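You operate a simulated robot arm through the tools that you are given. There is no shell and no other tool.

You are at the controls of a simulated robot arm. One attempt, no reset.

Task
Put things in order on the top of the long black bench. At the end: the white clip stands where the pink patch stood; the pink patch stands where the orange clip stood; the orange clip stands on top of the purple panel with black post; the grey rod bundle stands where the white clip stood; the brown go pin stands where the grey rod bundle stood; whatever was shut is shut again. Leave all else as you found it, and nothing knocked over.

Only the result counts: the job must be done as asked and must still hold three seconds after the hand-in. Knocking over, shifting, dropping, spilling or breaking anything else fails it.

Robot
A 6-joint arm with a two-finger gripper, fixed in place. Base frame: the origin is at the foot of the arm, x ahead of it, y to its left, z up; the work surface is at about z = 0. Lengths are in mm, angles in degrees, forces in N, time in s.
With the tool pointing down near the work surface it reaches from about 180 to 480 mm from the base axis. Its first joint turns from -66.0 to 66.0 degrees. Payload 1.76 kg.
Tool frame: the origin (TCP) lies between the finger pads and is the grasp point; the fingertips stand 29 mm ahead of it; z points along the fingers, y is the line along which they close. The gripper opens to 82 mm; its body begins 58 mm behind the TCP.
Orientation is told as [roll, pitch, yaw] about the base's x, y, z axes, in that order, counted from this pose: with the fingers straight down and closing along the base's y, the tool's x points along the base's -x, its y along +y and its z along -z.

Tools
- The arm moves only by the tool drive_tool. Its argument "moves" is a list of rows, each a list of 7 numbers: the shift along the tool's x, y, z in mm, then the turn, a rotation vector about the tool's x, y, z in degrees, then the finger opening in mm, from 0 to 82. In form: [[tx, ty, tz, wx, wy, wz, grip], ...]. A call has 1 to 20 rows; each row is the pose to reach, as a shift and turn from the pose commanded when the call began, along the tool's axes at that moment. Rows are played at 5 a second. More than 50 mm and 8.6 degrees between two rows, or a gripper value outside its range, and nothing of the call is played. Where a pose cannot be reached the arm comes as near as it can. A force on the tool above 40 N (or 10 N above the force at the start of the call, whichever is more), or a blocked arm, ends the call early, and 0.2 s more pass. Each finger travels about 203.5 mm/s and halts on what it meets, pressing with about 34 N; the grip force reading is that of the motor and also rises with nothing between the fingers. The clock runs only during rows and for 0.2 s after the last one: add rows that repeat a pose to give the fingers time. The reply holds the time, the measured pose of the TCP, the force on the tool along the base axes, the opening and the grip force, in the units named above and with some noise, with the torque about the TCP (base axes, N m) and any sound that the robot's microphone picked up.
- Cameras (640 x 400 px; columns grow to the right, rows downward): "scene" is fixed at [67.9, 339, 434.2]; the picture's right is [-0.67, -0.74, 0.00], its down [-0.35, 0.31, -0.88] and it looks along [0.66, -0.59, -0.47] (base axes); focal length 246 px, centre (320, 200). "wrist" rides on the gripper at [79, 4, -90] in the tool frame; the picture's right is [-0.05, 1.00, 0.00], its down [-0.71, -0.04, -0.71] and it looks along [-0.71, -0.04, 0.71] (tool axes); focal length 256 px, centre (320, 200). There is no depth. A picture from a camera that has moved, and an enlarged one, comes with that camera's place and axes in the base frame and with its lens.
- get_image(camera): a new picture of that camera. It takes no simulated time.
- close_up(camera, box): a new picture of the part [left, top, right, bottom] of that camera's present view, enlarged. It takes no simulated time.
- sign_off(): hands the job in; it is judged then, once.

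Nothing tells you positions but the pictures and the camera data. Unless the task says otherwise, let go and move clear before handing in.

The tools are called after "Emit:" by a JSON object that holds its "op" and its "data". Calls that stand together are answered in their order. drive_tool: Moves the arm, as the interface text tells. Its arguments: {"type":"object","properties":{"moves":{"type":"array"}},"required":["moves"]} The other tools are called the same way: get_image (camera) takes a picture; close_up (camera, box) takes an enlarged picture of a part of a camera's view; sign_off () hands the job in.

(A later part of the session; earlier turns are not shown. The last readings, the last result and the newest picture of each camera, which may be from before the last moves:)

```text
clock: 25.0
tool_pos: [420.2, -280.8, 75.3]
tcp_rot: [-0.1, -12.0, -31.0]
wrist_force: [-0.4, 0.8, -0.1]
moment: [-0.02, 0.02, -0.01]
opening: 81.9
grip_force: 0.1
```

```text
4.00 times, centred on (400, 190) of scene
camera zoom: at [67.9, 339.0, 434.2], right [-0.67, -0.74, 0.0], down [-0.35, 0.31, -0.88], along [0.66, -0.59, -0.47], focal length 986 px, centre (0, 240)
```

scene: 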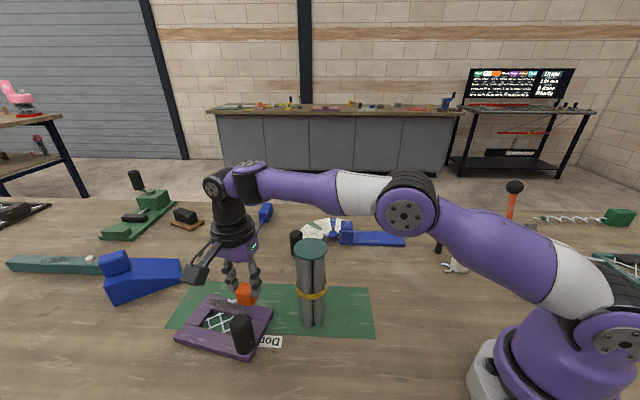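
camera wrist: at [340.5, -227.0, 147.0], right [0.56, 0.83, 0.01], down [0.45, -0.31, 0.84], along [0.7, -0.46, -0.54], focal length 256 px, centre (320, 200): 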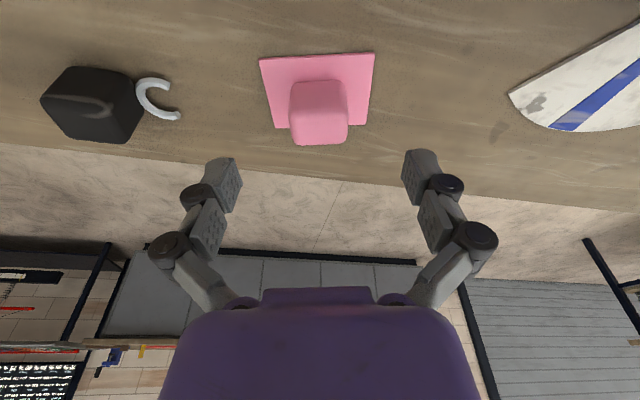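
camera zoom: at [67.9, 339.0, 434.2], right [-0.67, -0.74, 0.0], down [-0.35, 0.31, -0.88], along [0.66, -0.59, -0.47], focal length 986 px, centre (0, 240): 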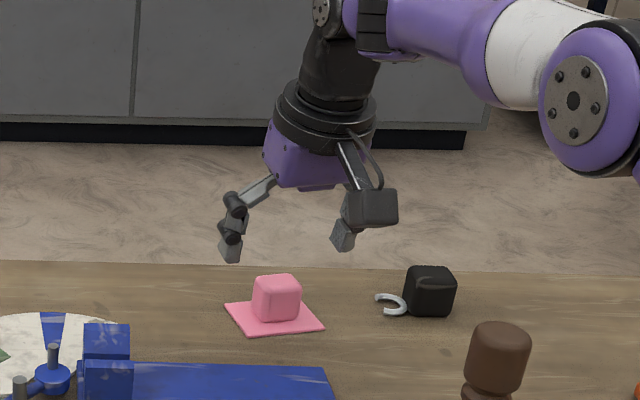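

Aligned over the cube. Descending vertically with the tilt kept, to about z = 38.

Emit:
{"op": "drive_tool", "data": {"moves": [[2.5, 0, 11.7, 0, 0, 0, 82], [5, 0, 23.5, 0, 0, 0, 82], [7, 0, 32.5, 0, 0, 0, 82], [7.8, 0, 36.6, 0, 0, 0, 82], [7.8, 0, 36.6, 0, 0, 0, 82]]}}

Emit:
{"op": "get_image", "data": {"camera": "wrist"}}

Emit:
{"op": "close_up", "data": {"camera": "scene", "box": [350, 160, 450, 240]}}

```text
clock: 26.2
tool_pos: [418.5, -279.2, 38.3]
tcp_rot: [0.0, -12.0, -30.9]
wrist_force: [0.0, -0.2, 0.2]
moment: [-0.01, 0.01, 0.0]
opening: 81.9
grip_force: 0.0
```

```text
taken
camera wrist: at [338.8, -226.5, 109.2], right [0.56, 0.83, 0.01], down [0.45, -0.31, 0.84], along [0.7, -0.46, -0.54], focal length 256 px, centre (320, 200)
```

wrist: 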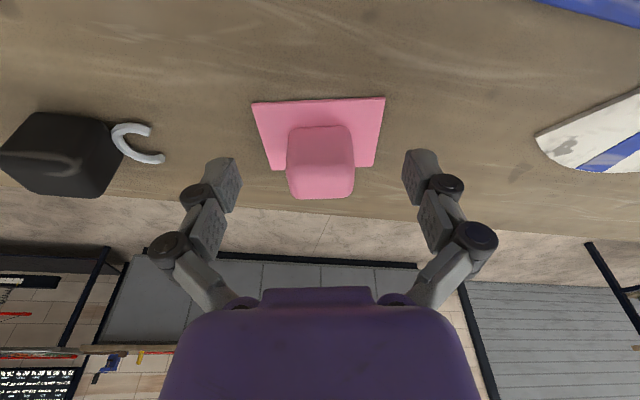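

```text
5.00 times, centred on (400, 200) of scene
camera zoom: at [67.9, 339.0, 434.2], right [-0.67, -0.74, 0.0], down [-0.35, 0.31, -0.88], along [0.66, -0.59, -0.47], focal length 1232 px, centre (-80, 200)
```

zoom: 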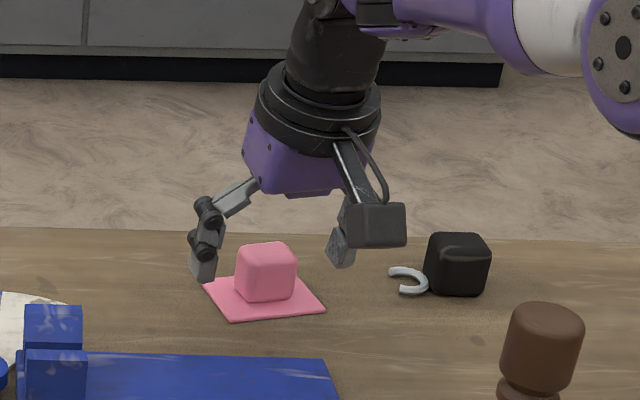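

Fingers straddle the pink cube with the patch below the tips. Closing.

Emit:
{"op": "drive_tool", "data": {"moves": [[0, 0, 0, 0, 0, 0, 60], [0, 0, 0, 0, 0, 0, 44], [0, 0, 0, 0, 0, 0, 36], [0, 0, 0, 0, 0, 0, 28], [0, 0, 0, 0, 0, 0, 20], [0, 0, 0, 0, 0, 0, 15], [0, 0, 0, 0, 0, 0, 15]]}}

Emit:
{"op": "get_image", "data": {"camera": "wrist"}}

```text
clock: 27.8
tool_pos: [418.8, -279.1, 39.6]
tcp_rot: [0.0, -12.1, -30.9]
wrist_force: [0.3, -0.6, 1.1]
moment: [0.05, -0.02, 0.01]
opening: 32.8
grip_force: 33.9
```

```text
taken
camera wrist: at [338.9, -226.6, 109.5], right [0.56, 0.83, 0.01], down [0.45, -0.31, 0.84], along [0.7, -0.46, -0.54], focal length 256 px, centre (320, 200)
```

wrist: 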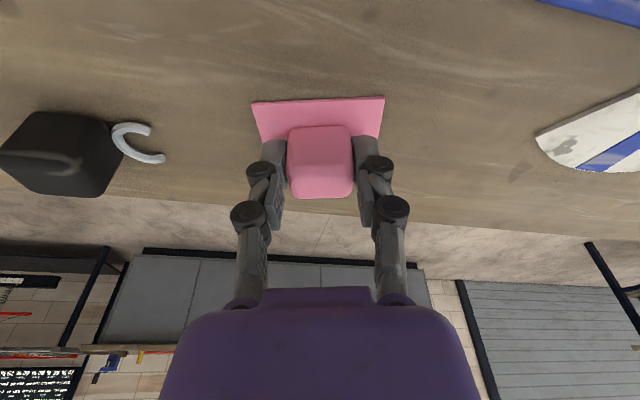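

Gripped at 32.8 mm. Lifting just a little first to check for slip.

Emit:
{"op": "drive_tool", "data": {"moves": [[-0.4, 0, -2, 0, 0, 0, 15], [-0.8, 0, -4, 0, 0, 0, 15], [-1.2, 0, -6, 0, 0, 0, 15], [-1.6, 0, -8, 0, 0, 0, 15], [-2.1, 0, -10, 0, 0, 0, 15], [-2.1, 0, -10, 0, 0, 0, 15]]}}

Emit:
{"op": "get_image", "data": {"camera": "wrist"}}

Emit:
{"op": "close_up", "data": {"camera": "scene", "box": [350, 160, 450, 240]}}

```text
clock: 29.2
tool_pos: [420.2, -278.5, 49.7]
tcp_rot: [0.0, -12.1, -30.9]
wrist_force: [-0.2, -0.9, -0.4]
moment: [-0.02, -0.01, 0.01]
opening: 32.7
grip_force: 34.2
```

```text
taken
camera wrist: at [339.2, -226.1, 119.7], right [0.56, 0.83, 0.01], down [0.45, -0.31, 0.84], along [0.7, -0.46, -0.54], focal length 256 px, centre (320, 200)
```

wrist: 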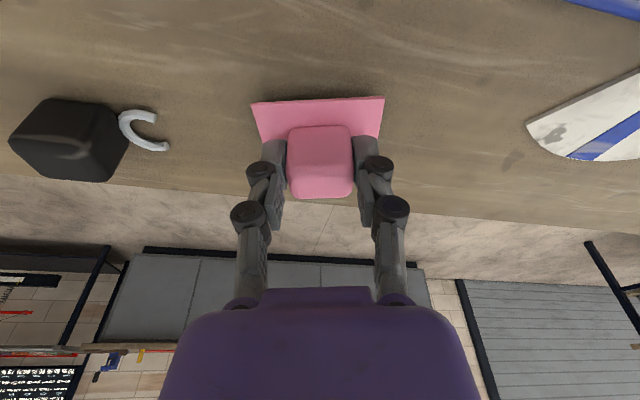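

```text
5.00 times, centred on (400, 200) of scene
camera zoom: at [67.9, 339.0, 434.2], right [-0.67, -0.74, 0.0], down [-0.35, 0.31, -0.88], along [0.66, -0.59, -0.47], focal length 1232 px, centre (-80, 200)
```

zoom: 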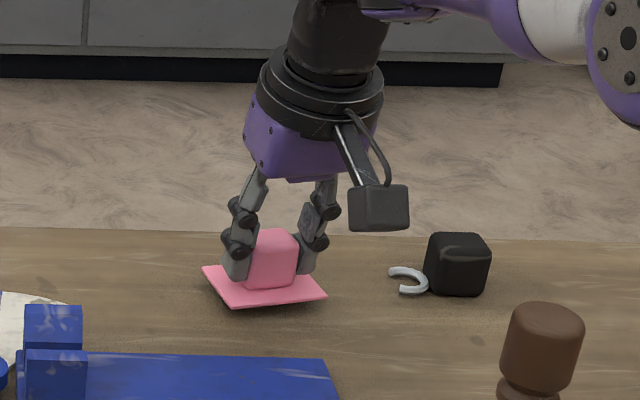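

Pink is held firmly with no slip. The pin would be close to a leaning gripper at the orange spot, so I'll park the pink patch on the empty bench near (270,-120). I'll put it in its final place after the pin is gone.

Emit:
{"op": "drive_tool", "data": {"moves": [[-5.2, 0, -24.5, 0, 0, 0, 15], [8.2, 2.6, -52.9, 0, 0, 0, 15], [34.5, 9.5, -89.1, 0, 0, 0, 15], [68.5, 20.7, -101.4, 0, 0, 0, 15], [103, 31, -108.8, 0, 0, 0, 15], [148.5, 46.3, -118.4, 0, 0, 0, 15], [192.8, 59.9, -127.9, 0, 0, 0, 15], [192.8, 59.9, -127.9, 0, 0, 0, 15]]}}

Emit:
{"op": "get_image", "data": {"camera": "wrist"}}

Emit:
{"op": "get_image", "data": {"camera": "scene"}}

```text
clock: 31.0
tool_pos: [263.4, -117.0, 133.1]
tcp_rot: [0.0, -12.2, -31.0]
wrist_force: [0.8, -0.8, -0.7]
moment: [0.0, 0.0, -0.03]
opening: 32.5
grip_force: 34.2
```

```text
taken
camera wrist: at [185.5, -64.6, 203.7], right [0.56, 0.83, 0.01], down [0.45, -0.31, 0.84], along [0.7, -0.46, -0.54], focal length 256 px, centre (320, 200)
```

wrist: 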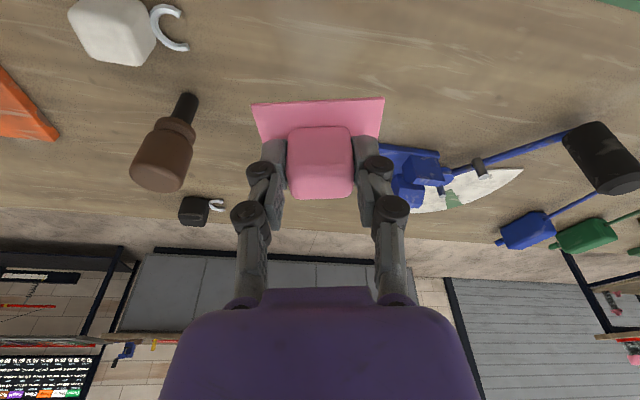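

```text
taken
```

scene: 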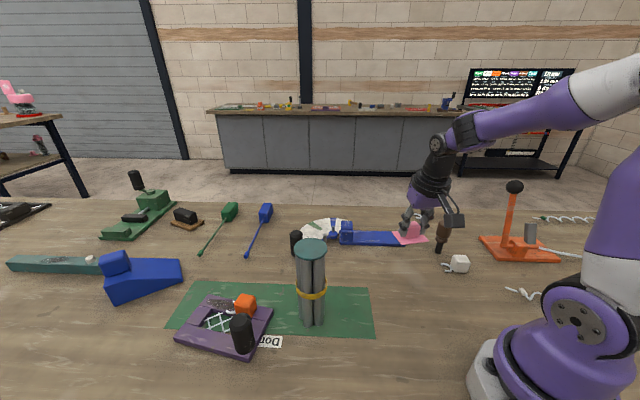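

Hovering over clear bench. Descending to just above the surface.

Emit:
{"op": "drive_tool", "data": {"moves": [[6.2, 0, 29.3, 0, 0, 0, 15], [12.5, 0, 58.7, 0, 0, 0, 15], [16.6, 0, 78.2, 0, 0, 0, 15], [18.3, 0, 86.1, 0, 0, 0, 15], [18.3, 0, 86.1, 0, 0, 0, 15]]}}

Emit:
{"op": "close_up", "data": {"camera": "scene", "box": [360, 190, 480, 290]}}

```text
clock: 32.2
tool_pos: [264.1, -117.4, 44.8]
tcp_rot: [0.0, -12.0, -30.9]
wrist_force: [-0.8, -1.1, -0.1]
moment: [0.0, 0.01, 0.02]
opening: 32.5
grip_force: 33.9
```

```text
4.00 times, centred on (420, 240) of scene
camera zoom: at [67.9, 339.0, 434.2], right [-0.67, -0.74, 0.0], down [-0.35, 0.31, -0.88], along [0.66, -0.59, -0.47], focal length 986 px, centre (-80, 40)
```

zoom: 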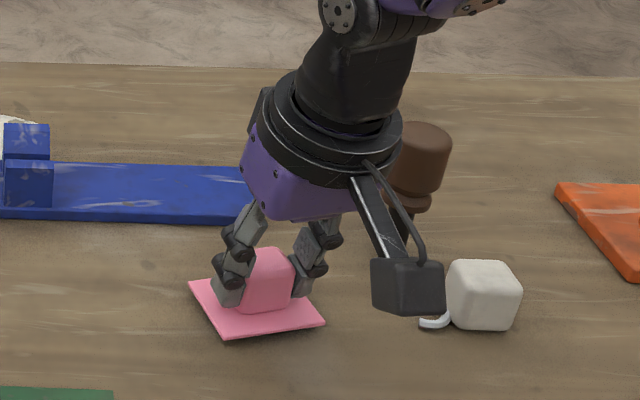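

About 6 mm to go. Lowering in small steps to touch.

Emit:
{"op": "drive_tool", "data": {"moves": [[0.6, 0, 2.9, 0, 0, 0, 15], [0.8, 0, 3.9, 0, 0, 0, 15], [1.0, 0, 4.9, 0, 0, 0, 15], [1.15, 0, 5.4, 0, 0, 0, 15], [1.15, 0, 5.4, 0, 0, 0, 15]]}}

```text
clock: 33.4
tool_pos: [263.9, -117.4, 40.3]
tcp_rot: [0.0, -11.9, -30.9]
wrist_force: [0.0, 0.8, -0.5]
moment: [-0.03, 0.03, 0.02]
opening: 32.5
grip_force: 33.7
```

Emit:
{"op": "drive_tool", "data": {"moves": [[0.2, 0, 1, 0, 0, 0, 15], [0.4, 0, 1.8, 0, 0, 0, 15], [0.5, 0, 2.4, 0, 0, 0, 15], [0.5, 0, 2.4, 0, 0, 0, 15]]}}

Emit:
{"op": "close_up", "data": {"camera": "scene", "box": [380, 220, 460, 280]}}

```text
clock: 34.4
tool_pos: [265.0, -118.0, 38.2]
tcp_rot: [0.0, -12.2, -30.9]
wrist_force: [-5.2, 0.6, 21.8]
moment: [0.07, 0.08, -0.01]
opening: 32.6
grip_force: 34.3
```

```text
6.67 times, centred on (420, 250) of scene
camera zoom: at [67.9, 339.1, 434.2], right [-0.67, -0.74, 0.0], down [-0.35, 0.31, -0.88], along [0.66, -0.59, -0.47], focal length 1643 px, centre (-347, -133)
```

zoom: 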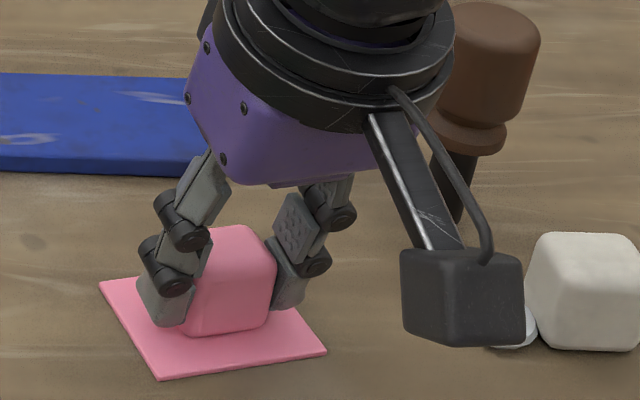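

Touching the bench. Easing off slightly and opening.

Emit:
{"op": "drive_tool", "data": {"moves": [[-0.15, 0, -0.7, 0, 0, 0, 15], [-0.15, 0, -0.7, 0, 0, 0, 36], [-0.15, 0, -0.7, 0, 0, 0, 44], [-0.15, 0, -0.7, 0, 0, 0, 56], [-0.15, 0, -0.7, 0, 0, 0, 60], [-4, 0, -20, 0, 0, 0, 60], [-10.4, 0, -49, 0, 0, 0, 70], [-18.7, 0, -88, 0, 0, 0, 82], [-18.7, 0, -88, 0, 0, 0, 82]]}}

Emit:
{"op": "get_image", "data": {"camera": "wrist"}}

Emit:
{"op": "get_image", "data": {"camera": "scene"}}

```text
clock: 36.4
tool_pos: [264.2, -118.0, 129.5]
tcp_rot: [0.0, -12.1, -30.9]
wrist_force: [0.5, 0.6, 0.0]
moment: [0.01, 0.0, 0.0]
opening: 82.0
grip_force: 0.2
```

```text
taken
camera wrist: at [184.2, -65.2, 199.8], right [0.56, 0.83, 0.01], down [0.45, -0.31, 0.84], along [0.7, -0.46, -0.54], focal length 256 px, centre (320, 200)
```

wrist: 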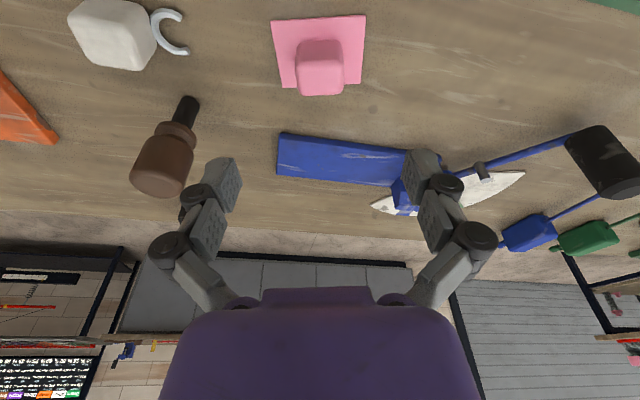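

```text
taken
```

scene: 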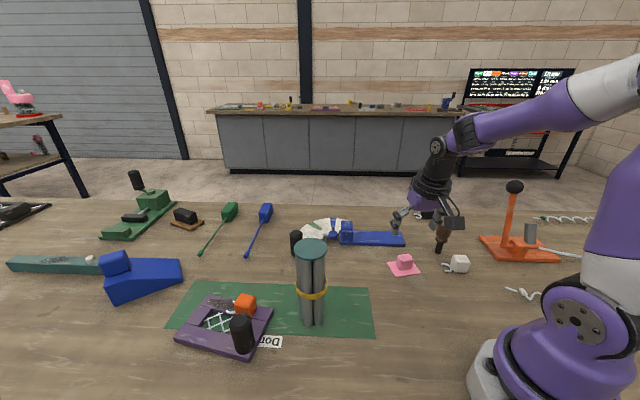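

Pink is parked neatly. Next is the white clip: I'll hover near it, keeping the 12° tilt, to measure its hook direction.

Emit:
{"op": "drive_tool", "data": {"moves": [[3, -34, -10, 0.7, 0, 3.4, 82], [6, -68, -18, 1.4, 0, 6.8, 82], [10, -102, -18, 2.2, 0, 10.3, 82], [13.2, -130, -15, 2.9, 0, 13.7, 82], [13.2, -130, -15, 2.9, 0, 13.7, 82]]}}

Emit:
{"op": "get_image", "data": {"camera": "wrist"}}

Emit:
{"op": "close_up", "data": {"camera": "wrist", "box": [220, 0, 420, 125]}}

Emit:
{"op": "get_image", "data": {"camera": "scene"}}

```text
clock: 37.6
tool_pos: [183.9, -221.6, 141.1]
tcp_rot: [0.1, -12.0, -45.1]
wrist_force: [0.0, -0.2, -0.5]
moment: [0.0, -0.02, -0.02]
opening: 82.0
grip_force: 0.0
```

```text
taken
camera wrist: at [120.1, -151.2, 211.4], right [0.74, 0.67, 0.01], down [0.36, -0.41, 0.84], along [0.57, -0.62, -0.54], focal length 256 px, centre (320, 200)
```

wrist: 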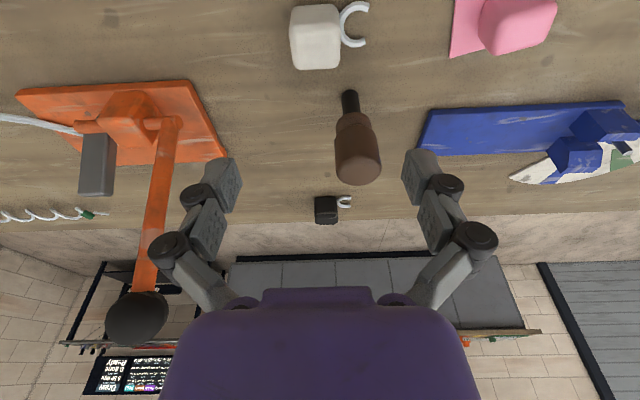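

```text
3.20 times, centred on (320, 62) of wrist
camera zoom: at [120.1, -151.2, 211.4], right [0.74, 0.67, 0.01], down [0.36, -0.41, 0.84], along [0.57, -0.62, -0.54], focal length 819 px, centre (320, 640)
```

zoom: 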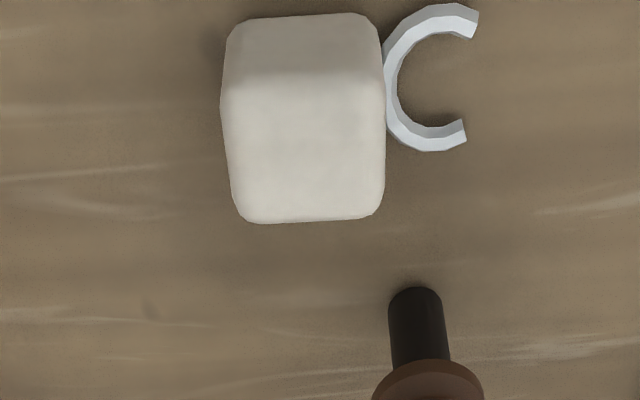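

```text
taken
```

scene: 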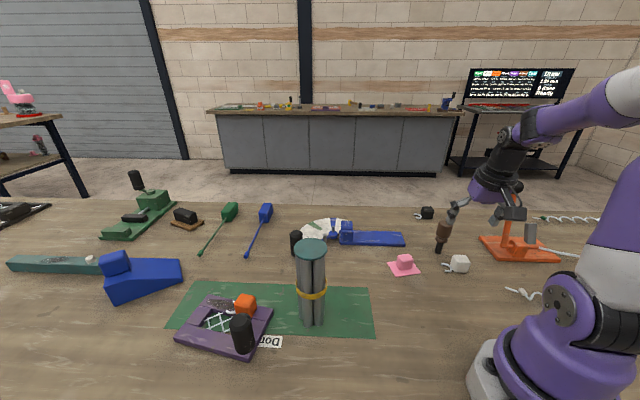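

White block centre is about (178,-220), with its hook toward azimuth 46°, so the current yaw nearly matches. Descending to grip it above the hook, tool tilted 12°.

Emit:
{"op": "drive_tool", "data": {"moves": [[14, -3, 15, 0, 0, 0, 82], [18.6, -3, 35, 0, 0, 0, 82], [23.2, -3, 56.4, 0, 0, 0, 82], [27, -3, 76, 0, 0, 0, 82], [30, -3, 90, 0, 0, 0, 82], [31.4, -3, 95.5, 0, 0, 0, 82], [31.4, -3, 95.5, 0, 0, 0, 82]]}}

Emit:
{"op": "get_image", "data": {"camera": "wrist"}}

Emit:
{"op": "close_up", "data": {"camera": "scene", "box": [400, 190, 520, 290]}}

```text
clock: 39.2
tool_pos: [174.7, -215.4, 41.4]
tcp_rot: [0.1, -12.0, -44.9]
wrist_force: [-0.5, -0.8, -0.2]
moment: [0.01, -0.03, 0.02]
opening: 82.3
grip_force: 0.0
```

```text
taken
camera wrist: at [110.5, -144.4, 110.7], right [0.74, 0.67, 0.01], down [0.36, -0.41, 0.84], along [0.57, -0.62, -0.54], focal length 256 px, centre (320, 200)
```

wrist: 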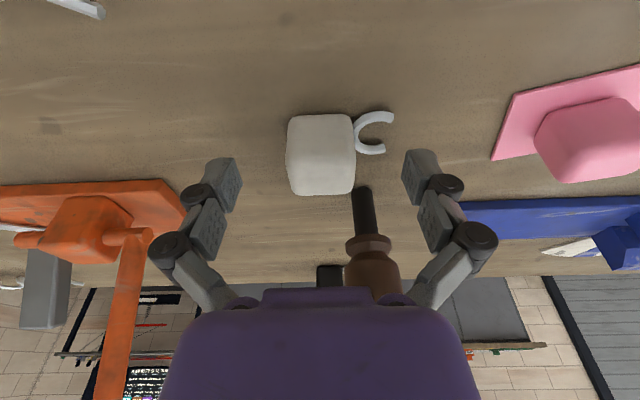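

```text
4.00 times, centred on (460, 240) of scene
camera zoom: at [67.9, 339.0, 434.2], right [-0.67, -0.74, 0.0], down [-0.35, 0.31, -0.88], along [0.66, -0.59, -0.47], focal length 986 px, centre (-240, 40)
```

zoom: 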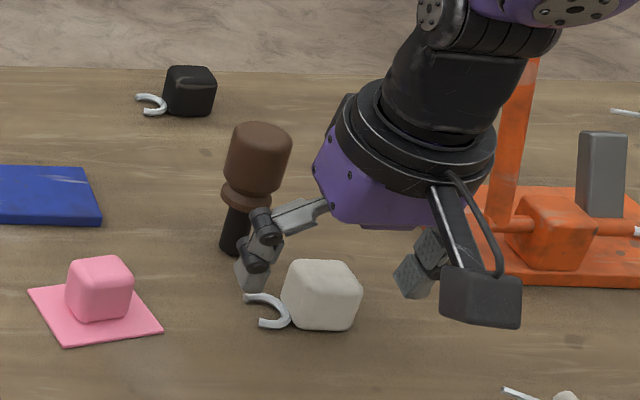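

The white block is centred between the fingers. Closing, then a tiny lift to check for slip.

Emit:
{"op": "drive_tool", "data": {"moves": [[0, 0, 0, 0, 0, 0, 60], [0, 0, 0, 0, 0, 0, 44], [0, 0, 0, 0, 0, 0, 36], [0, 0, 0, 0, 0, 0, 28], [0, 0, 0, 0, 0, 0, 20], [0, 0, 0, 0, 0, 0, 15], [0, 0, 0, 0, 0, 0, 15]]}}

Emit:
{"op": "get_image", "data": {"camera": "wrist"}}

Emit:
{"op": "drive_tool", "data": {"moves": [[-0.4, 0, -2, 0, 0, 0, 15], [-0.8, 0, -4, 0, 0, 0, 15], [-1.2, 0, -6, 0, 0, 0, 15], [-1.6, 0, -8, 0, 0, 0, 15], [-2.1, 0, -10, 0, 0, 0, 15], [-2.1, 0, -10, 0, 0, 0, 15]]}}

Emit:
{"op": "get_image", "data": {"camera": "wrist"}}

Emit:
{"op": "close_up", "data": {"camera": "scene", "box": [400, 190, 520, 290]}}

```text
clock: 40.8
tool_pos: [175.2, -215.3, 39.7]
tcp_rot: [0.1, -12.1, -45.0]
wrist_force: [0.0, 2.3, 7.6]
moment: [0.05, 0.02, 0.01]
opening: 32.7
grip_force: 34.3
```

```text
taken
camera wrist: at [110.6, -144.5, 110.9], right [0.74, 0.67, 0.01], down [0.36, -0.41, 0.84], along [0.57, -0.62, -0.54], focal length 256 px, centre (320, 200)
```

wrist: 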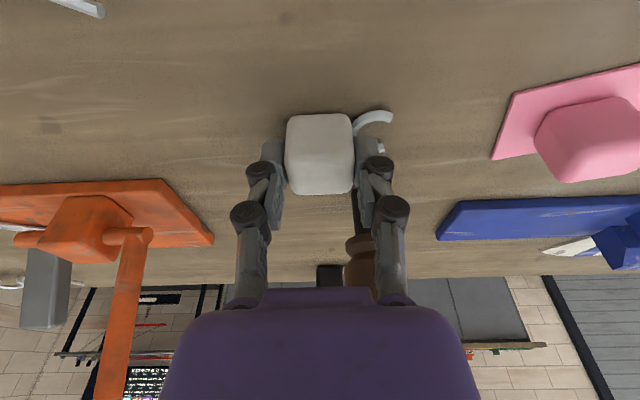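

```text
clock: 42.2
tool_pos: [175.0, -215.4, 51.7]
tcp_rot: [0.2, -12.1, -44.9]
wrist_force: [-0.7, 1.3, 0.0]
moment: [0.0, 0.02, -0.02]
opening: 32.8
grip_force: 33.9
```

```text
taken
camera wrist: at [110.3, -144.9, 121.0], right [0.74, 0.67, 0.01], down [0.36, -0.41, 0.84], along [0.57, -0.62, -0.54], focal length 256 px, centre (320, 200)
```

wrist: 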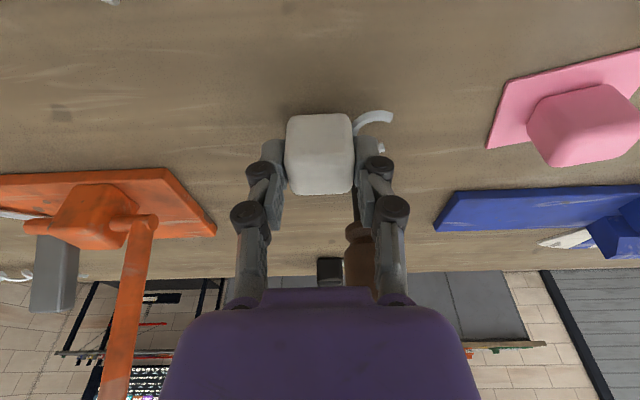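

```text
4.00 times, centred on (460, 240) of scene
camera zoom: at [67.9, 339.0, 434.2], right [-0.67, -0.74, 0.0], down [-0.35, 0.31, -0.88], along [0.66, -0.59, -0.47], focal length 986 px, centre (-240, 40)
```

zoom: 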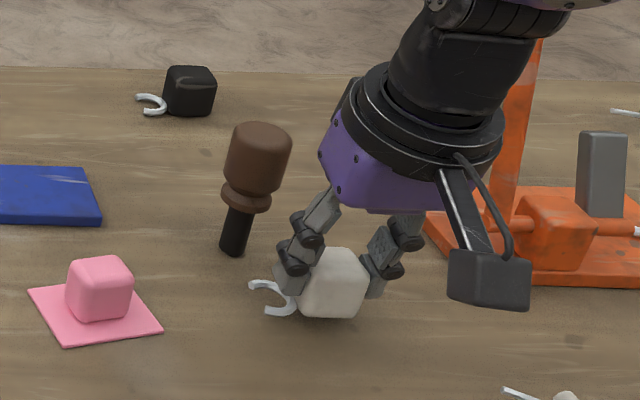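

White is held firmly (no slip). I'll lift straight up above the pin's height, carry it over, and come down over the old pink spot while turning 14°.

Emit:
{"op": "drive_tool", "data": {"moves": [[-7.3, 0, -34.2, 0, 0, 0, 15], [-15.6, 0, -73.4, 0, 0, 0, 15], [-23.9, 0, -112.5, 0, 0, 0, 15], [-57.7, 19.9, -108.3, 0, 0, 0, 15], [-90.9, 39.7, -101.3, -0.6, 0, -2.7, 15], [-122.7, 61, -94.5, -1.2, 0, -5.5, 15], [-155.1, 81.5, -87.6, -1.8, 0, -8.2, 15], [-183.5, 98.6, -78.5, -2.4, 0, -11, 15], [-206.3, 113.5, -53.2, -2.9, 0, -13.7, 15], [-217, 123.4, -15.2, -2.9, 0, -13.7, 15], [-218.6, 128.1, 20.9, -2.9, 0, -13.7, 15], [-218.6, 128.1, 20.9, -2.9, 0, -13.7, 15]]}}

Emit:
{"op": "get_image", "data": {"camera": "wrist"}}

Emit:
{"op": "get_image", "data": {"camera": "scene"}}

```text
clock: 44.8
tool_pos: [420.9, -276.8, 72.7]
tcp_rot: [0.0, -12.0, -30.8]
wrist_force: [0.3, -0.8, 0.2]
moment: [0.01, 0.01, 0.0]
opening: 32.8
grip_force: 34.3
```

```text
taken
camera wrist: at [341.1, -224.1, 143.1], right [0.56, 0.83, 0.01], down [0.45, -0.31, 0.84], along [0.7, -0.46, -0.54], focal length 256 px, centre (320, 200)
```

wrist: 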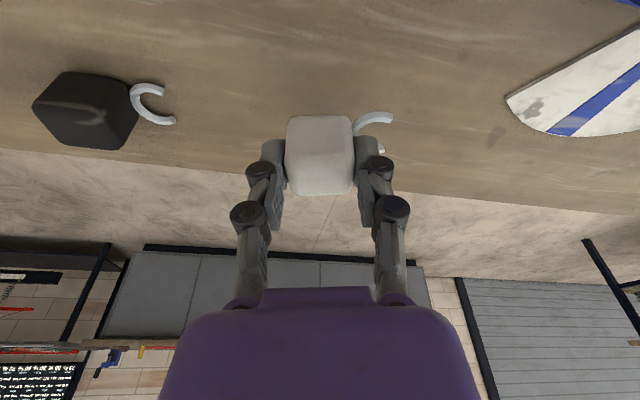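

```text
taken
```

scene: 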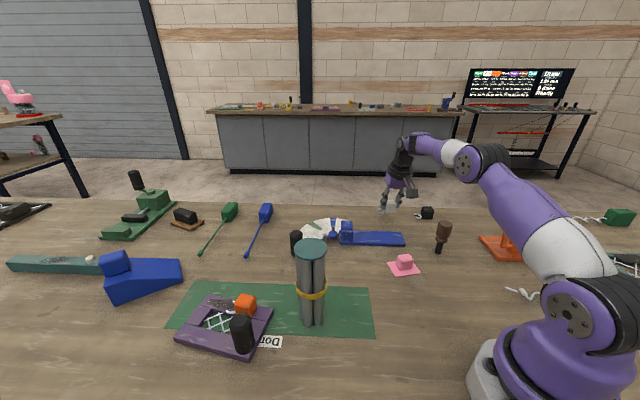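

White is over the old pink spot, about 3 mm off. Correcting and descending to just above the bench.

Emit:
{"op": "drive_tool", "data": {"moves": [[2, -2, 8, 0, 0, 0, 15], [3.5, -3.1, 17, 0, 0, 0, 15], [5.3, -3.1, 26.5, 0, 0, 0, 15], [5.3, -3.1, 26.5, 0, 0, 0, 15]]}}

Emit:
{"op": "get_image", "data": {"camera": "wrist"}}

Emit:
{"op": "close_up", "data": {"camera": "scene", "box": [350, 160, 450, 240]}}

```text
clock: 45.8
tool_pos: [416.9, -280.3, 47.7]
tcp_rot: [0.0, -12.1, -30.9]
wrist_force: [0.2, 0.3, -0.1]
moment: [-0.03, 0.04, 0.0]
opening: 32.6
grip_force: 33.9
```

```text
taken
camera wrist: at [338.6, -227.4, 117.7], right [0.56, 0.83, 0.01], down [0.45, -0.31, 0.84], along [0.7, -0.46, -0.54], focal length 256 px, centre (320, 200)
```

wrist: 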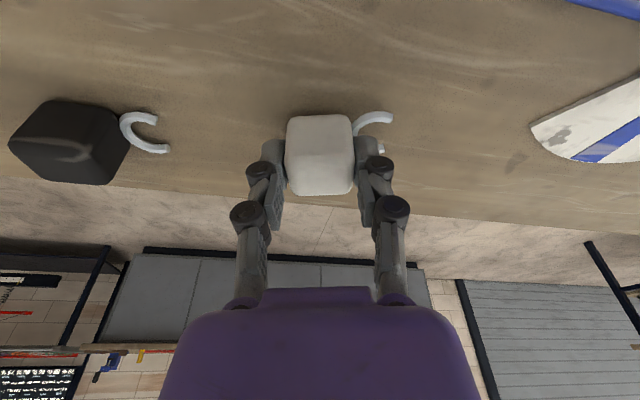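

```text
5.00 times, centred on (400, 200) of scene
camera zoom: at [67.9, 339.0, 434.2], right [-0.67, -0.74, 0.0], down [-0.35, 0.31, -0.88], along [0.66, -0.59, -0.47], focal length 1232 px, centre (-80, 200)
```

zoom: 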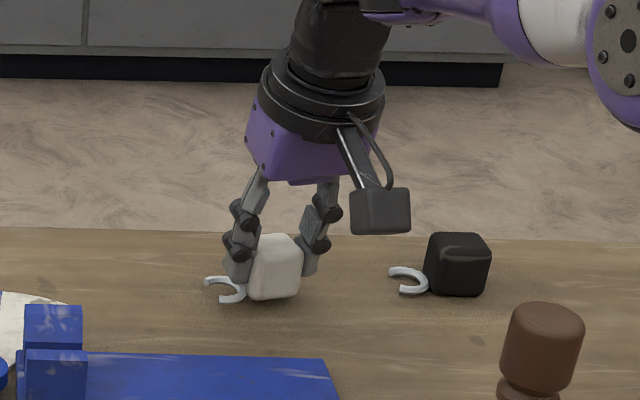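

Position is within about 1 mm. Lowering the last few mm to contact.

Emit:
{"op": "drive_tool", "data": {"moves": [[0, 0.8, 3, 0, 0, 0, 15], [0.3, 0.8, 5, 0, 0, 0, 15], [0.4, 0.8, 6, 0, 0, 0, 15], [0.5, 0.8, 6.6, 0, 0, 0, 15], [0.5, 0.8, 6.6, 0, 0, 0, 15]]}}

Emit:
{"op": "close_up", "data": {"camera": "scene", "box": [360, 180, 420, 230]}}

```text
clock: 47.0
tool_pos: [418.7, -281.2, 41.5]
tcp_rot: [0.1, -12.1, -30.9]
wrist_force: [-0.3, 0.2, -0.3]
moment: [-0.01, -0.01, 0.0]
opening: 32.7
grip_force: 33.6
```

```text
8.00 times, centred on (390, 205) of scene
camera zoom: at [67.9, 339.0, 434.2], right [-0.67, -0.74, 0.0], down [-0.35, 0.31, -0.88], along [0.66, -0.59, -0.47], focal length 1972 px, centre (-240, 160)
```

zoom: 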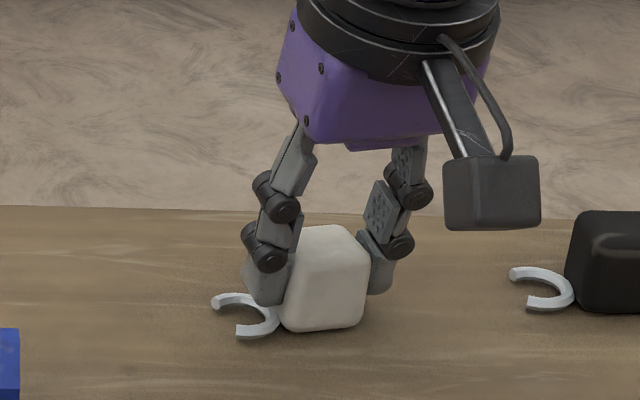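

Emit:
{"op": "drive_tool", "data": {"moves": [[0.2, 0, 0.8, 0, 0, 0, 15], [0.3, 0, 1.6, 0, 0, 0, 15], [0.3, 0, 1.6, 0, 0, 0, 15]]}}

Emit:
{"op": "get_image", "data": {"camera": "wrist"}}

```text
clock: 47.8
tool_pos: [418.2, -281.5, 40.1]
tcp_rot: [-0.1, -12.1, -30.9]
wrist_force: [-4.3, 3.1, 9.6]
moment: [0.07, 0.12, 0.0]
opening: 32.9
grip_force: 34.4
```

```text
taken
camera wrist: at [339.4, -228.8, 110.6], right [0.56, 0.83, 0.01], down [0.45, -0.31, 0.84], along [0.7, -0.46, -0.54], focal length 256 px, centre (320, 200)
```

wrist: 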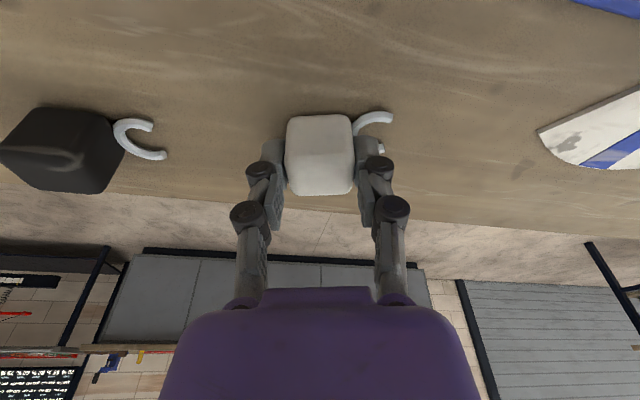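

Contact reached, about 2 mm off the ideal spot in y. I'll lift 2 mm, shift, and set it down again.

Emit:
{"op": "drive_tool", "data": {"moves": [[-0.4, 0, -2.5, 0, 0, 0, 15], [0.4, 0.8, -2.5, 0, 0, 0, 15], [1.1, 1.6, -2.5, 0, 0, 0, 15], [1.4, 1.6, -1, 0, 0, 0, 15], [1.6, 1.6, -0.2, 0, 0, 0, 15], [1.6, 1.6, -0.2, 0, 0, 0, 15]]}}

Emit:
{"op": "get_image", "data": {"camera": "wrist"}}

```text
clock: 49.2
tool_pos: [417.7, -279.4, 40.9]
tcp_rot: [0.1, -12.1, -30.8]
wrist_force: [-0.2, 3.1, 8.5]
moment: [0.07, 0.04, 0.04]
opening: 32.5
grip_force: 34.0
```

```text
taken
camera wrist: at [338.7, -226.5, 110.5], right [0.56, 0.83, 0.01], down [0.45, -0.31, 0.84], along [0.7, -0.46, -0.54], focal length 256 px, centre (320, 200)
```

wrist: 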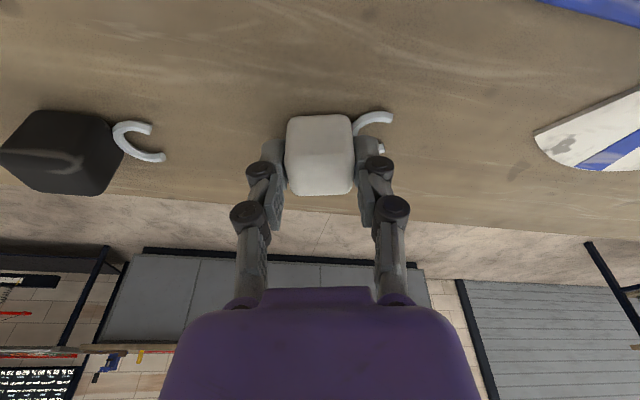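

Position now matches the old pink grasp pose. Opening and lifting clear.

Emit:
{"op": "drive_tool", "data": {"moves": [[0, 0, 0, 0, 0, 0, 36], [0, 0, 0, 0, 0, 0, 44], [0, 0, 0, 0, 0, 0, 54], [0, 0, 0, 0, 0, 0, 60], [-3, 0, -14.7, 0, 0, 0, 64], [-8.3, 0, -39, 0, 0, 0, 70], [8, 2, -75, 0, 0, 0, 82], [36, 8, -107, 0, 0, 0, 82], [36, 8, -107, 0, 0, 0, 82]]}}

Emit:
{"op": "get_image", "data": {"camera": "wrist"}}

Emit:
{"op": "get_image", "data": {"camera": "scene"}}

```text
clock: 51.2
tool_pos: [374.1, -242.1, 135.8]
tcp_rot: [-0.1, -12.1, -30.8]
wrist_force: [-0.2, 0.1, 0.3]
moment: [0.03, -0.01, -0.03]
opening: 81.7
grip_force: 0.1
```

```text
taken
camera wrist: at [294.9, -189.8, 206.6], right [0.56, 0.83, 0.01], down [0.45, -0.31, 0.84], along [0.7, -0.46, -0.54], focal length 256 px, centre (320, 200)
```

wrist: 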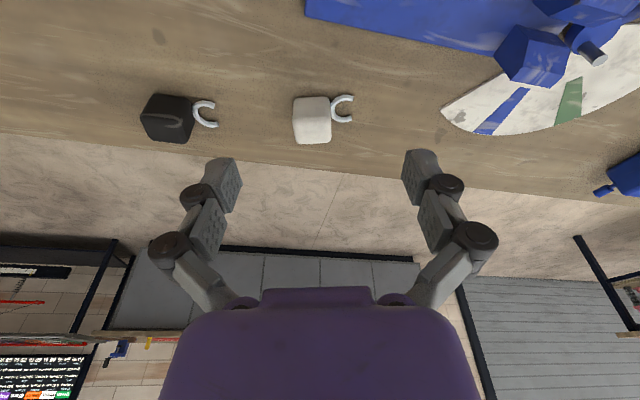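

```text
taken
```

scene: 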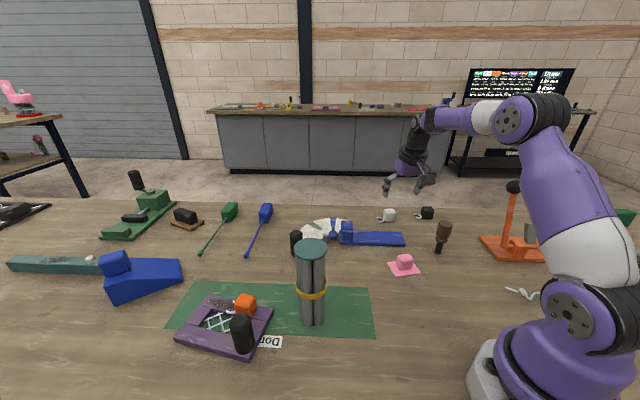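

White is in place at the old pink spot. Putting the rod bundle at the white spot now would block access to the pin and the orange spot. So I'll park the bundle first, then move the pin, then pink, and the bundle last. Moving toward the bundle, high.

Emit:
{"op": "drive_tool", "data": {"moves": [[10.7, 12.1, -40.1, 0, 3, 0, 82], [31.3, 33.7, -78.2, 0, 6, 0, 82], [48.5, 60.2, -112.6, 0, 9, 0, 82], [69.4, 94.6, -140.6, 0, 12, 0, 82], [69.4, 94.6, -140.6, 0, 12, 0, 82]]}}

Emit:
{"op": "get_image", "data": {"camera": "wrist"}}

```text
clock: 52.4
tool_pos: [337.5, -109.7, 260.2]
tcp_rot: [0.0, 0.0, -30.8]
wrist_force: [-0.4, 0.7, -0.1]
moment: [0.0, -0.01, -0.01]
opening: 82.2
grip_force: 0.0
```

```text
taken
camera wrist: at [273.2, -65.5, 347.8], right [0.56, 0.83, 0.0], down [0.59, -0.4, 0.71], along [0.59, -0.4, -0.71], focal length 256 px, centre (320, 200)
```

wrist: 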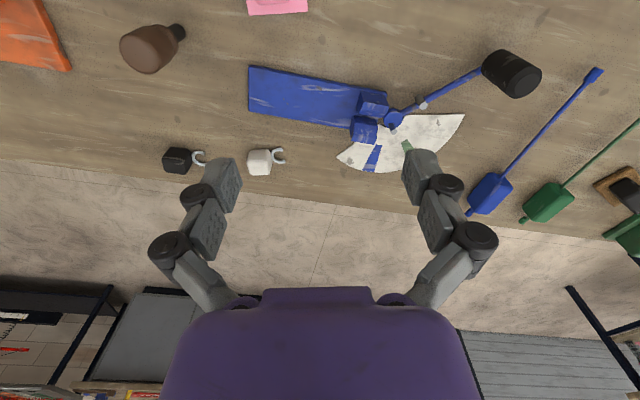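

Un-tilted and high. Now swinging over toward the rod bundle with yaw following.

Emit:
{"op": "drive_tool", "data": {"moves": [[21.9, 21.7, -1, 0, 0, -7.8, 82], [43.9, 43.5, -2, 0, 0, -15.6, 82], [65.8, 65.2, -3, 0, 0, -23.4, 82], [87.8, 87, -4, 0, 0, -31.2, 82], [109.7, 108.7, -4, 0, 0, -39, 82], [131.6, 130.5, -4, 0, 0, -46.9, 82], [153.6, 152.2, -4, 0, 0, -54.8, 82], [153.6, 152.2, -4, 0, 0, -54.8, 82]]}}

Emit:
{"op": "get_image", "data": {"camera": "wrist"}}

Emit:
{"op": "close_up", "data": {"camera": "wrist", "box": [200, 0, 440, 180]}}

Emit:
{"op": "get_image", "data": {"camera": "scene"}}

```text
clock: 54.2
tool_pos: [284.6, 96.9, 264.5]
tcp_rot: [-0.1, 0.0, 24.0]
wrist_force: [-0.5, -0.2, 0.5]
moment: [-0.01, 0.01, 0.0]
opening: 82.0
grip_force: 0.1
```

```text
taken
camera wrist: at [211.6, 68.9, 354.2], right [-0.36, 0.93, 0.0], down [0.66, 0.25, 0.71], along [0.66, 0.25, -0.71], focal length 256 px, centre (320, 200)
```

wrist: 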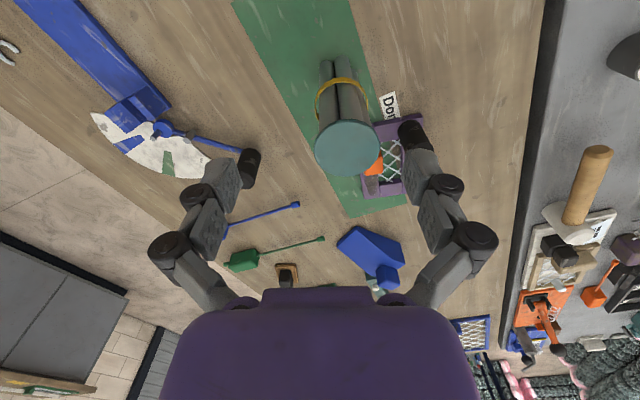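

```text
2.22 times, centred on (320, 90) of wrist
camera zoom: at [211.6, 68.9, 354.2], right [-0.36, 0.93, 0.0], down [0.66, 0.25, 0.71], along [0.66, 0.25, -0.71], focal length 569 px, centre (320, 444)
```

zoom: 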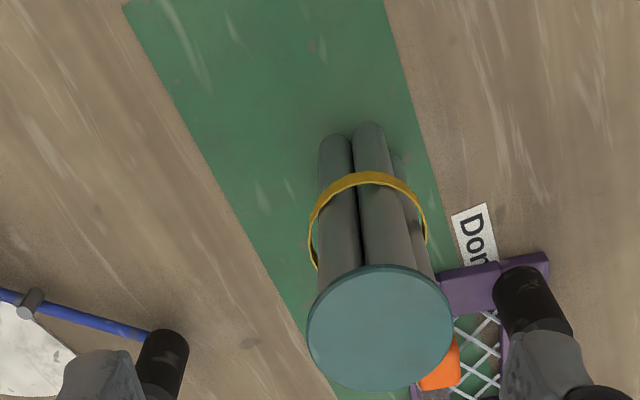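

```text
taken
```

scene: 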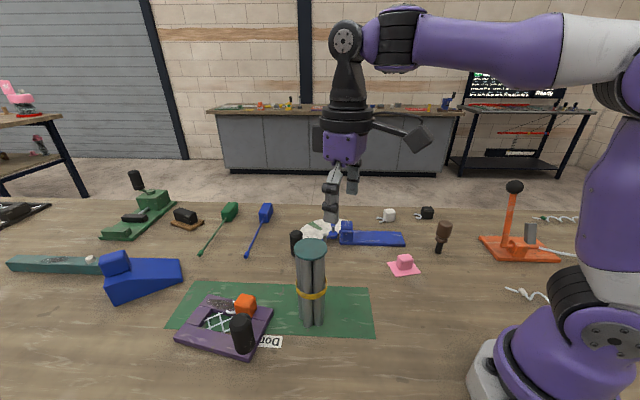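

The bundle looks like four rods in a square with its centre near (317,135), and a 54 mm disc on top (z about 170) wider than the rods. I need to understand the finger shape before deciding how to grip it.

Emit:
{"op": "close_up", "data": {"camera": "wrist", "box": [130, 130, 330, 330]}}

Emit:
{"op": "close_up", "data": {"camera": "scene", "box": [300, 110, 400, 240]}}

Emit:
{"op": "close_up", "data": {"camera": "scene", "box": [270, 230, 350, 340]}}

```text
2.00 times, centred on (230, 230) of wrist
camera zoom: at [211.6, 68.9, 354.2], right [-0.36, 0.93, 0.0], down [0.66, 0.25, 0.71], along [0.66, 0.25, -0.71], focal length 512 px, centre (500, 140)
```

zoom: 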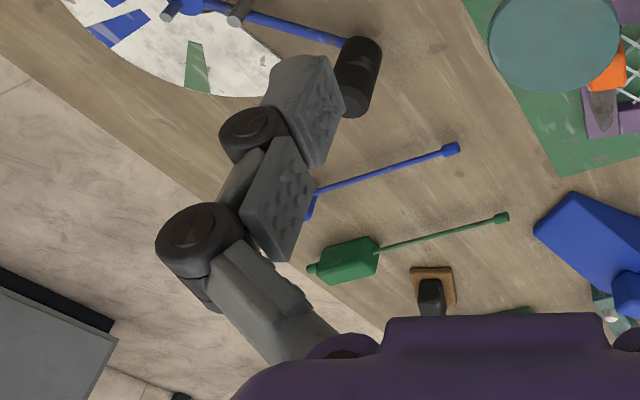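

```text
3.08 times, centred on (350, 175) of scene
camera zoom: at [67.9, 339.1, 434.2], right [-0.67, -0.74, 0.0], down [-0.35, 0.31, -0.88], along [0.66, -0.59, -0.47], focal length 758 px, centre (228, 277)
```

zoom: 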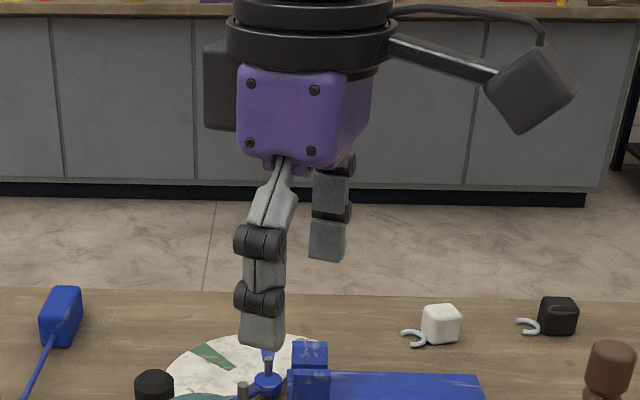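

```text
3.64 times, centred on (310, 285) of scene
camera zoom: at [67.9, 339.1, 434.2], right [-0.67, -0.74, 0.0], down [-0.35, 0.31, -0.88], along [0.66, -0.59, -0.47], focal length 896 px, centre (356, -109)
```

zoom: 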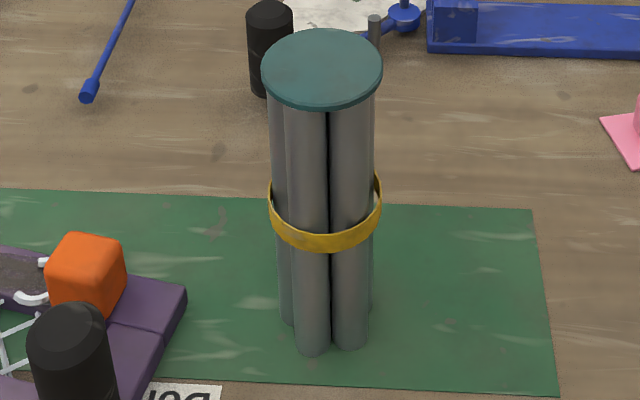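

The finger pads form a flat plane, so fingers around the rods would meet the wider disc. The bundle should therefore be moved only once, by its disc rim or with a tilted tool. I'll park the pin instead, since it is easier to regrasp, and head to it now at (241,-241).

Emit:
{"op": "drive_tool", "data": {"moves": [[19.8, -32.3, 0, 0, 0, 7.67, 82], [39.6, -64.7, 0, 0, 0, 15.3, 82], [59.4, -97, 8, 0, 0, 23, 82], [79.2, -129.3, 18, 0, 0, 30.7, 82], [99, -161.7, 30, 0, 0, 38.3, 82], [118.8, -194, 45, 0, 0, 46, 82], [138.6, -226.3, 60, 0, 0, 53.7, 82], [158.4, -258.7, 78, 0, 0, 61.3, 82], [178.2, -291, 94, 0, 0, 69, 82], [178.2, -291, 94, 0, 0, 69, 82]]}}

Emit:
{"op": "get_image", "data": {"camera": "wrist"}}

Emit:
{"op": "close_up", "data": {"camera": "wrist", "box": [220, 0, 420, 125]}}

Emit:
{"op": "close_up", "data": {"camera": "scene", "box": [400, 200, 480, 260]}}

```text
clock: 56.4
tool_pos: [240.0, -243.6, 169.1]
tcp_rot: [-0.1, -0.2, -45.2]
wrist_force: [-1.2, 0.8, -0.1]
moment: [0.0, 0.0, 0.02]
opening: 81.9
grip_force: 0.1
```

```text
taken
camera wrist: at [187.9, -183.2, 258.2], right [0.75, 0.67, 0.0], down [0.47, -0.53, 0.71], along [0.47, -0.53, -0.71], focal length 256 px, centre (320, 200)
```

wrist: 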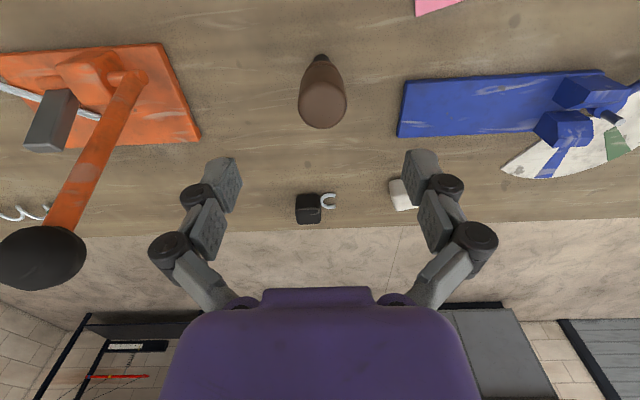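

```text
3.20 times, centred on (320, 62) of wrist
camera zoom: at [187.9, -183.2, 258.2], right [0.75, 0.67, 0.0], down [0.47, -0.53, 0.71], along [0.47, -0.53, -0.71], focal length 819 px, centre (320, 640)
```

zoom: 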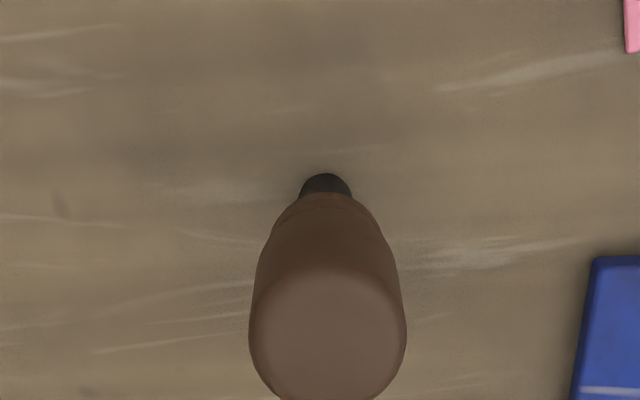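

```text
6.67 times, centred on (440, 230) of scene
camera zoom: at [67.9, 339.0, 434.2], right [-0.67, -0.74, 0.0], down [-0.35, 0.31, -0.88], along [0.66, -0.59, -0.47], focal length 1643 px, centre (-480, 0)
```

zoom: 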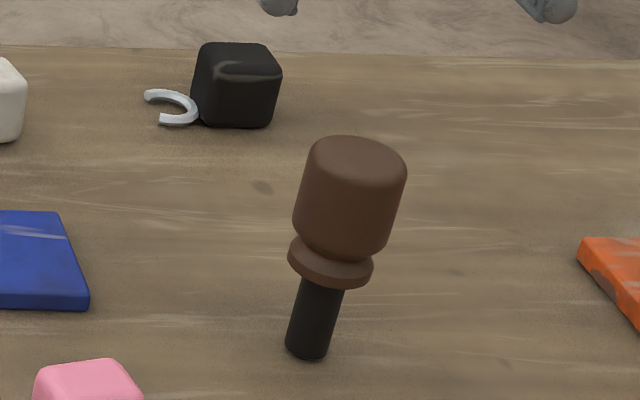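

The pin is upright and centred under the gripper. Descending around its head.

Emit:
{"op": "drive_tool", "data": {"moves": [[0.5, 1.3, 30, 0, 0, 0, 82], [0.5, 1.3, 60, 0, 0, 0, 82], [0.5, 1.3, 80, 0, 0, 0, 82], [0.5, 1.3, 92, 0, 0, 0, 82], [0.5, 1.3, 92, 0, 0, 0, 82]]}}

Emit:
{"op": "get_image", "data": {"camera": "wrist"}}

Emit:
{"op": "close_up", "data": {"camera": "scene", "box": [390, 180, 510, 270]}}

```text
clock: 57.6
tool_pos: [238.9, -238.7, 78.2]
tcp_rot: [0.1, 0.0, -45.0]
wrist_force: [0.4, -0.2, 0.5]
moment: [0.02, -0.01, 0.02]
opening: 82.2
grip_force: 0.2
```

```text
taken
camera wrist: at [188.1, -179.9, 166.4], right [0.75, 0.67, 0.0], down [0.47, -0.53, 0.71], along [0.47, -0.53, -0.71], focal length 256 px, centre (320, 200)
```

wrist: 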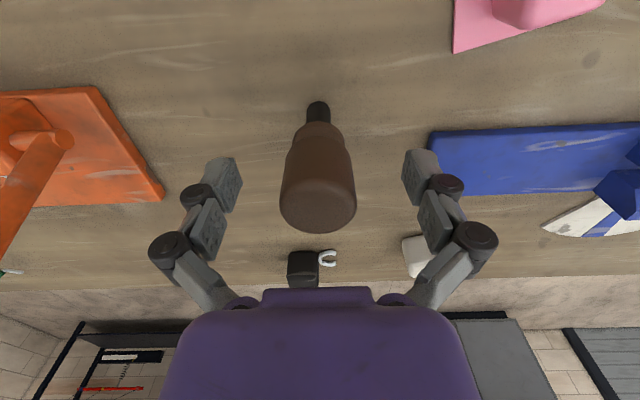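

```text
4.44 times, centred on (450, 225) of scene
camera zoom: at [67.9, 339.0, 434.2], right [-0.67, -0.74, 0.0], down [-0.35, 0.31, -0.88], along [0.66, -0.59, -0.47], focal length 1095 px, centre (-258, 89)
```

zoom: 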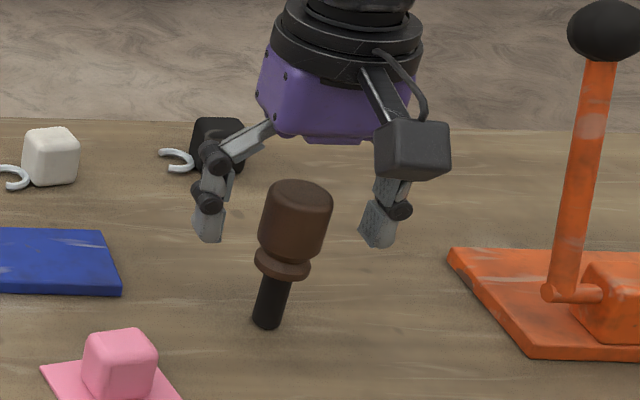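

Head is centred between the pads. Closing gradually.

Emit:
{"op": "drive_tool", "data": {"moves": [[-0.2, -0.6, 0, 0, 0, 0, 62], [-0.2, -0.6, 0, 0, 0, 0, 50], [-0.2, -0.6, 0, 0, 0, 0, 43], [-0.2, -0.6, 0, 0, 0, 0, 38], [-0.2, -0.6, 0, 0, 0, 0, 33], [-0.2, -0.6, 0, 0, 0, 0, 25], [-0.2, -0.6, 0, 0, 0, 0, 20], [-0.2, -0.6, 0, 0, 0, 0, 20]]}}

Emit:
{"op": "get_image", "data": {"camera": "wrist"}}

Emit:
{"op": "close_up", "data": {"camera": "scene", "box": [390, 180, 510, 270]}}

```text
clock: 59.4
tool_pos: [239.2, -239.4, 77.9]
tcp_rot: [0.0, 0.0, -45.1]
wrist_force: [-0.9, 0.7, 2.2]
moment: [0.01, 0.06, -0.01]
opening: 32.6
grip_force: 34.2
```

```text
taken
camera wrist: at [188.2, -180.3, 166.9], right [0.75, 0.67, 0.0], down [0.47, -0.53, 0.71], along [0.47, -0.53, -0.71], focal length 256 px, centre (320, 200)
```

wrist: 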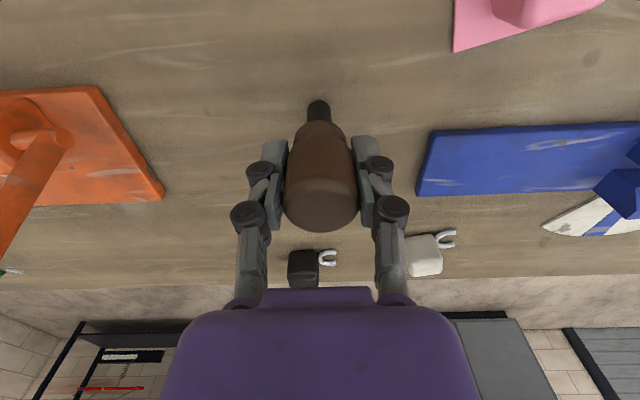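

```text
4.44 times, centred on (450, 225) of scene
camera zoom: at [67.9, 339.0, 434.2], right [-0.67, -0.74, 0.0], down [-0.35, 0.31, -0.88], along [0.66, -0.59, -0.47], focal length 1095 px, centre (-258, 89)
```

zoom: 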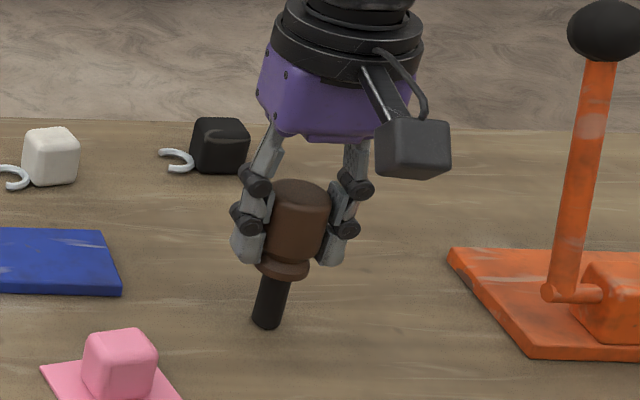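

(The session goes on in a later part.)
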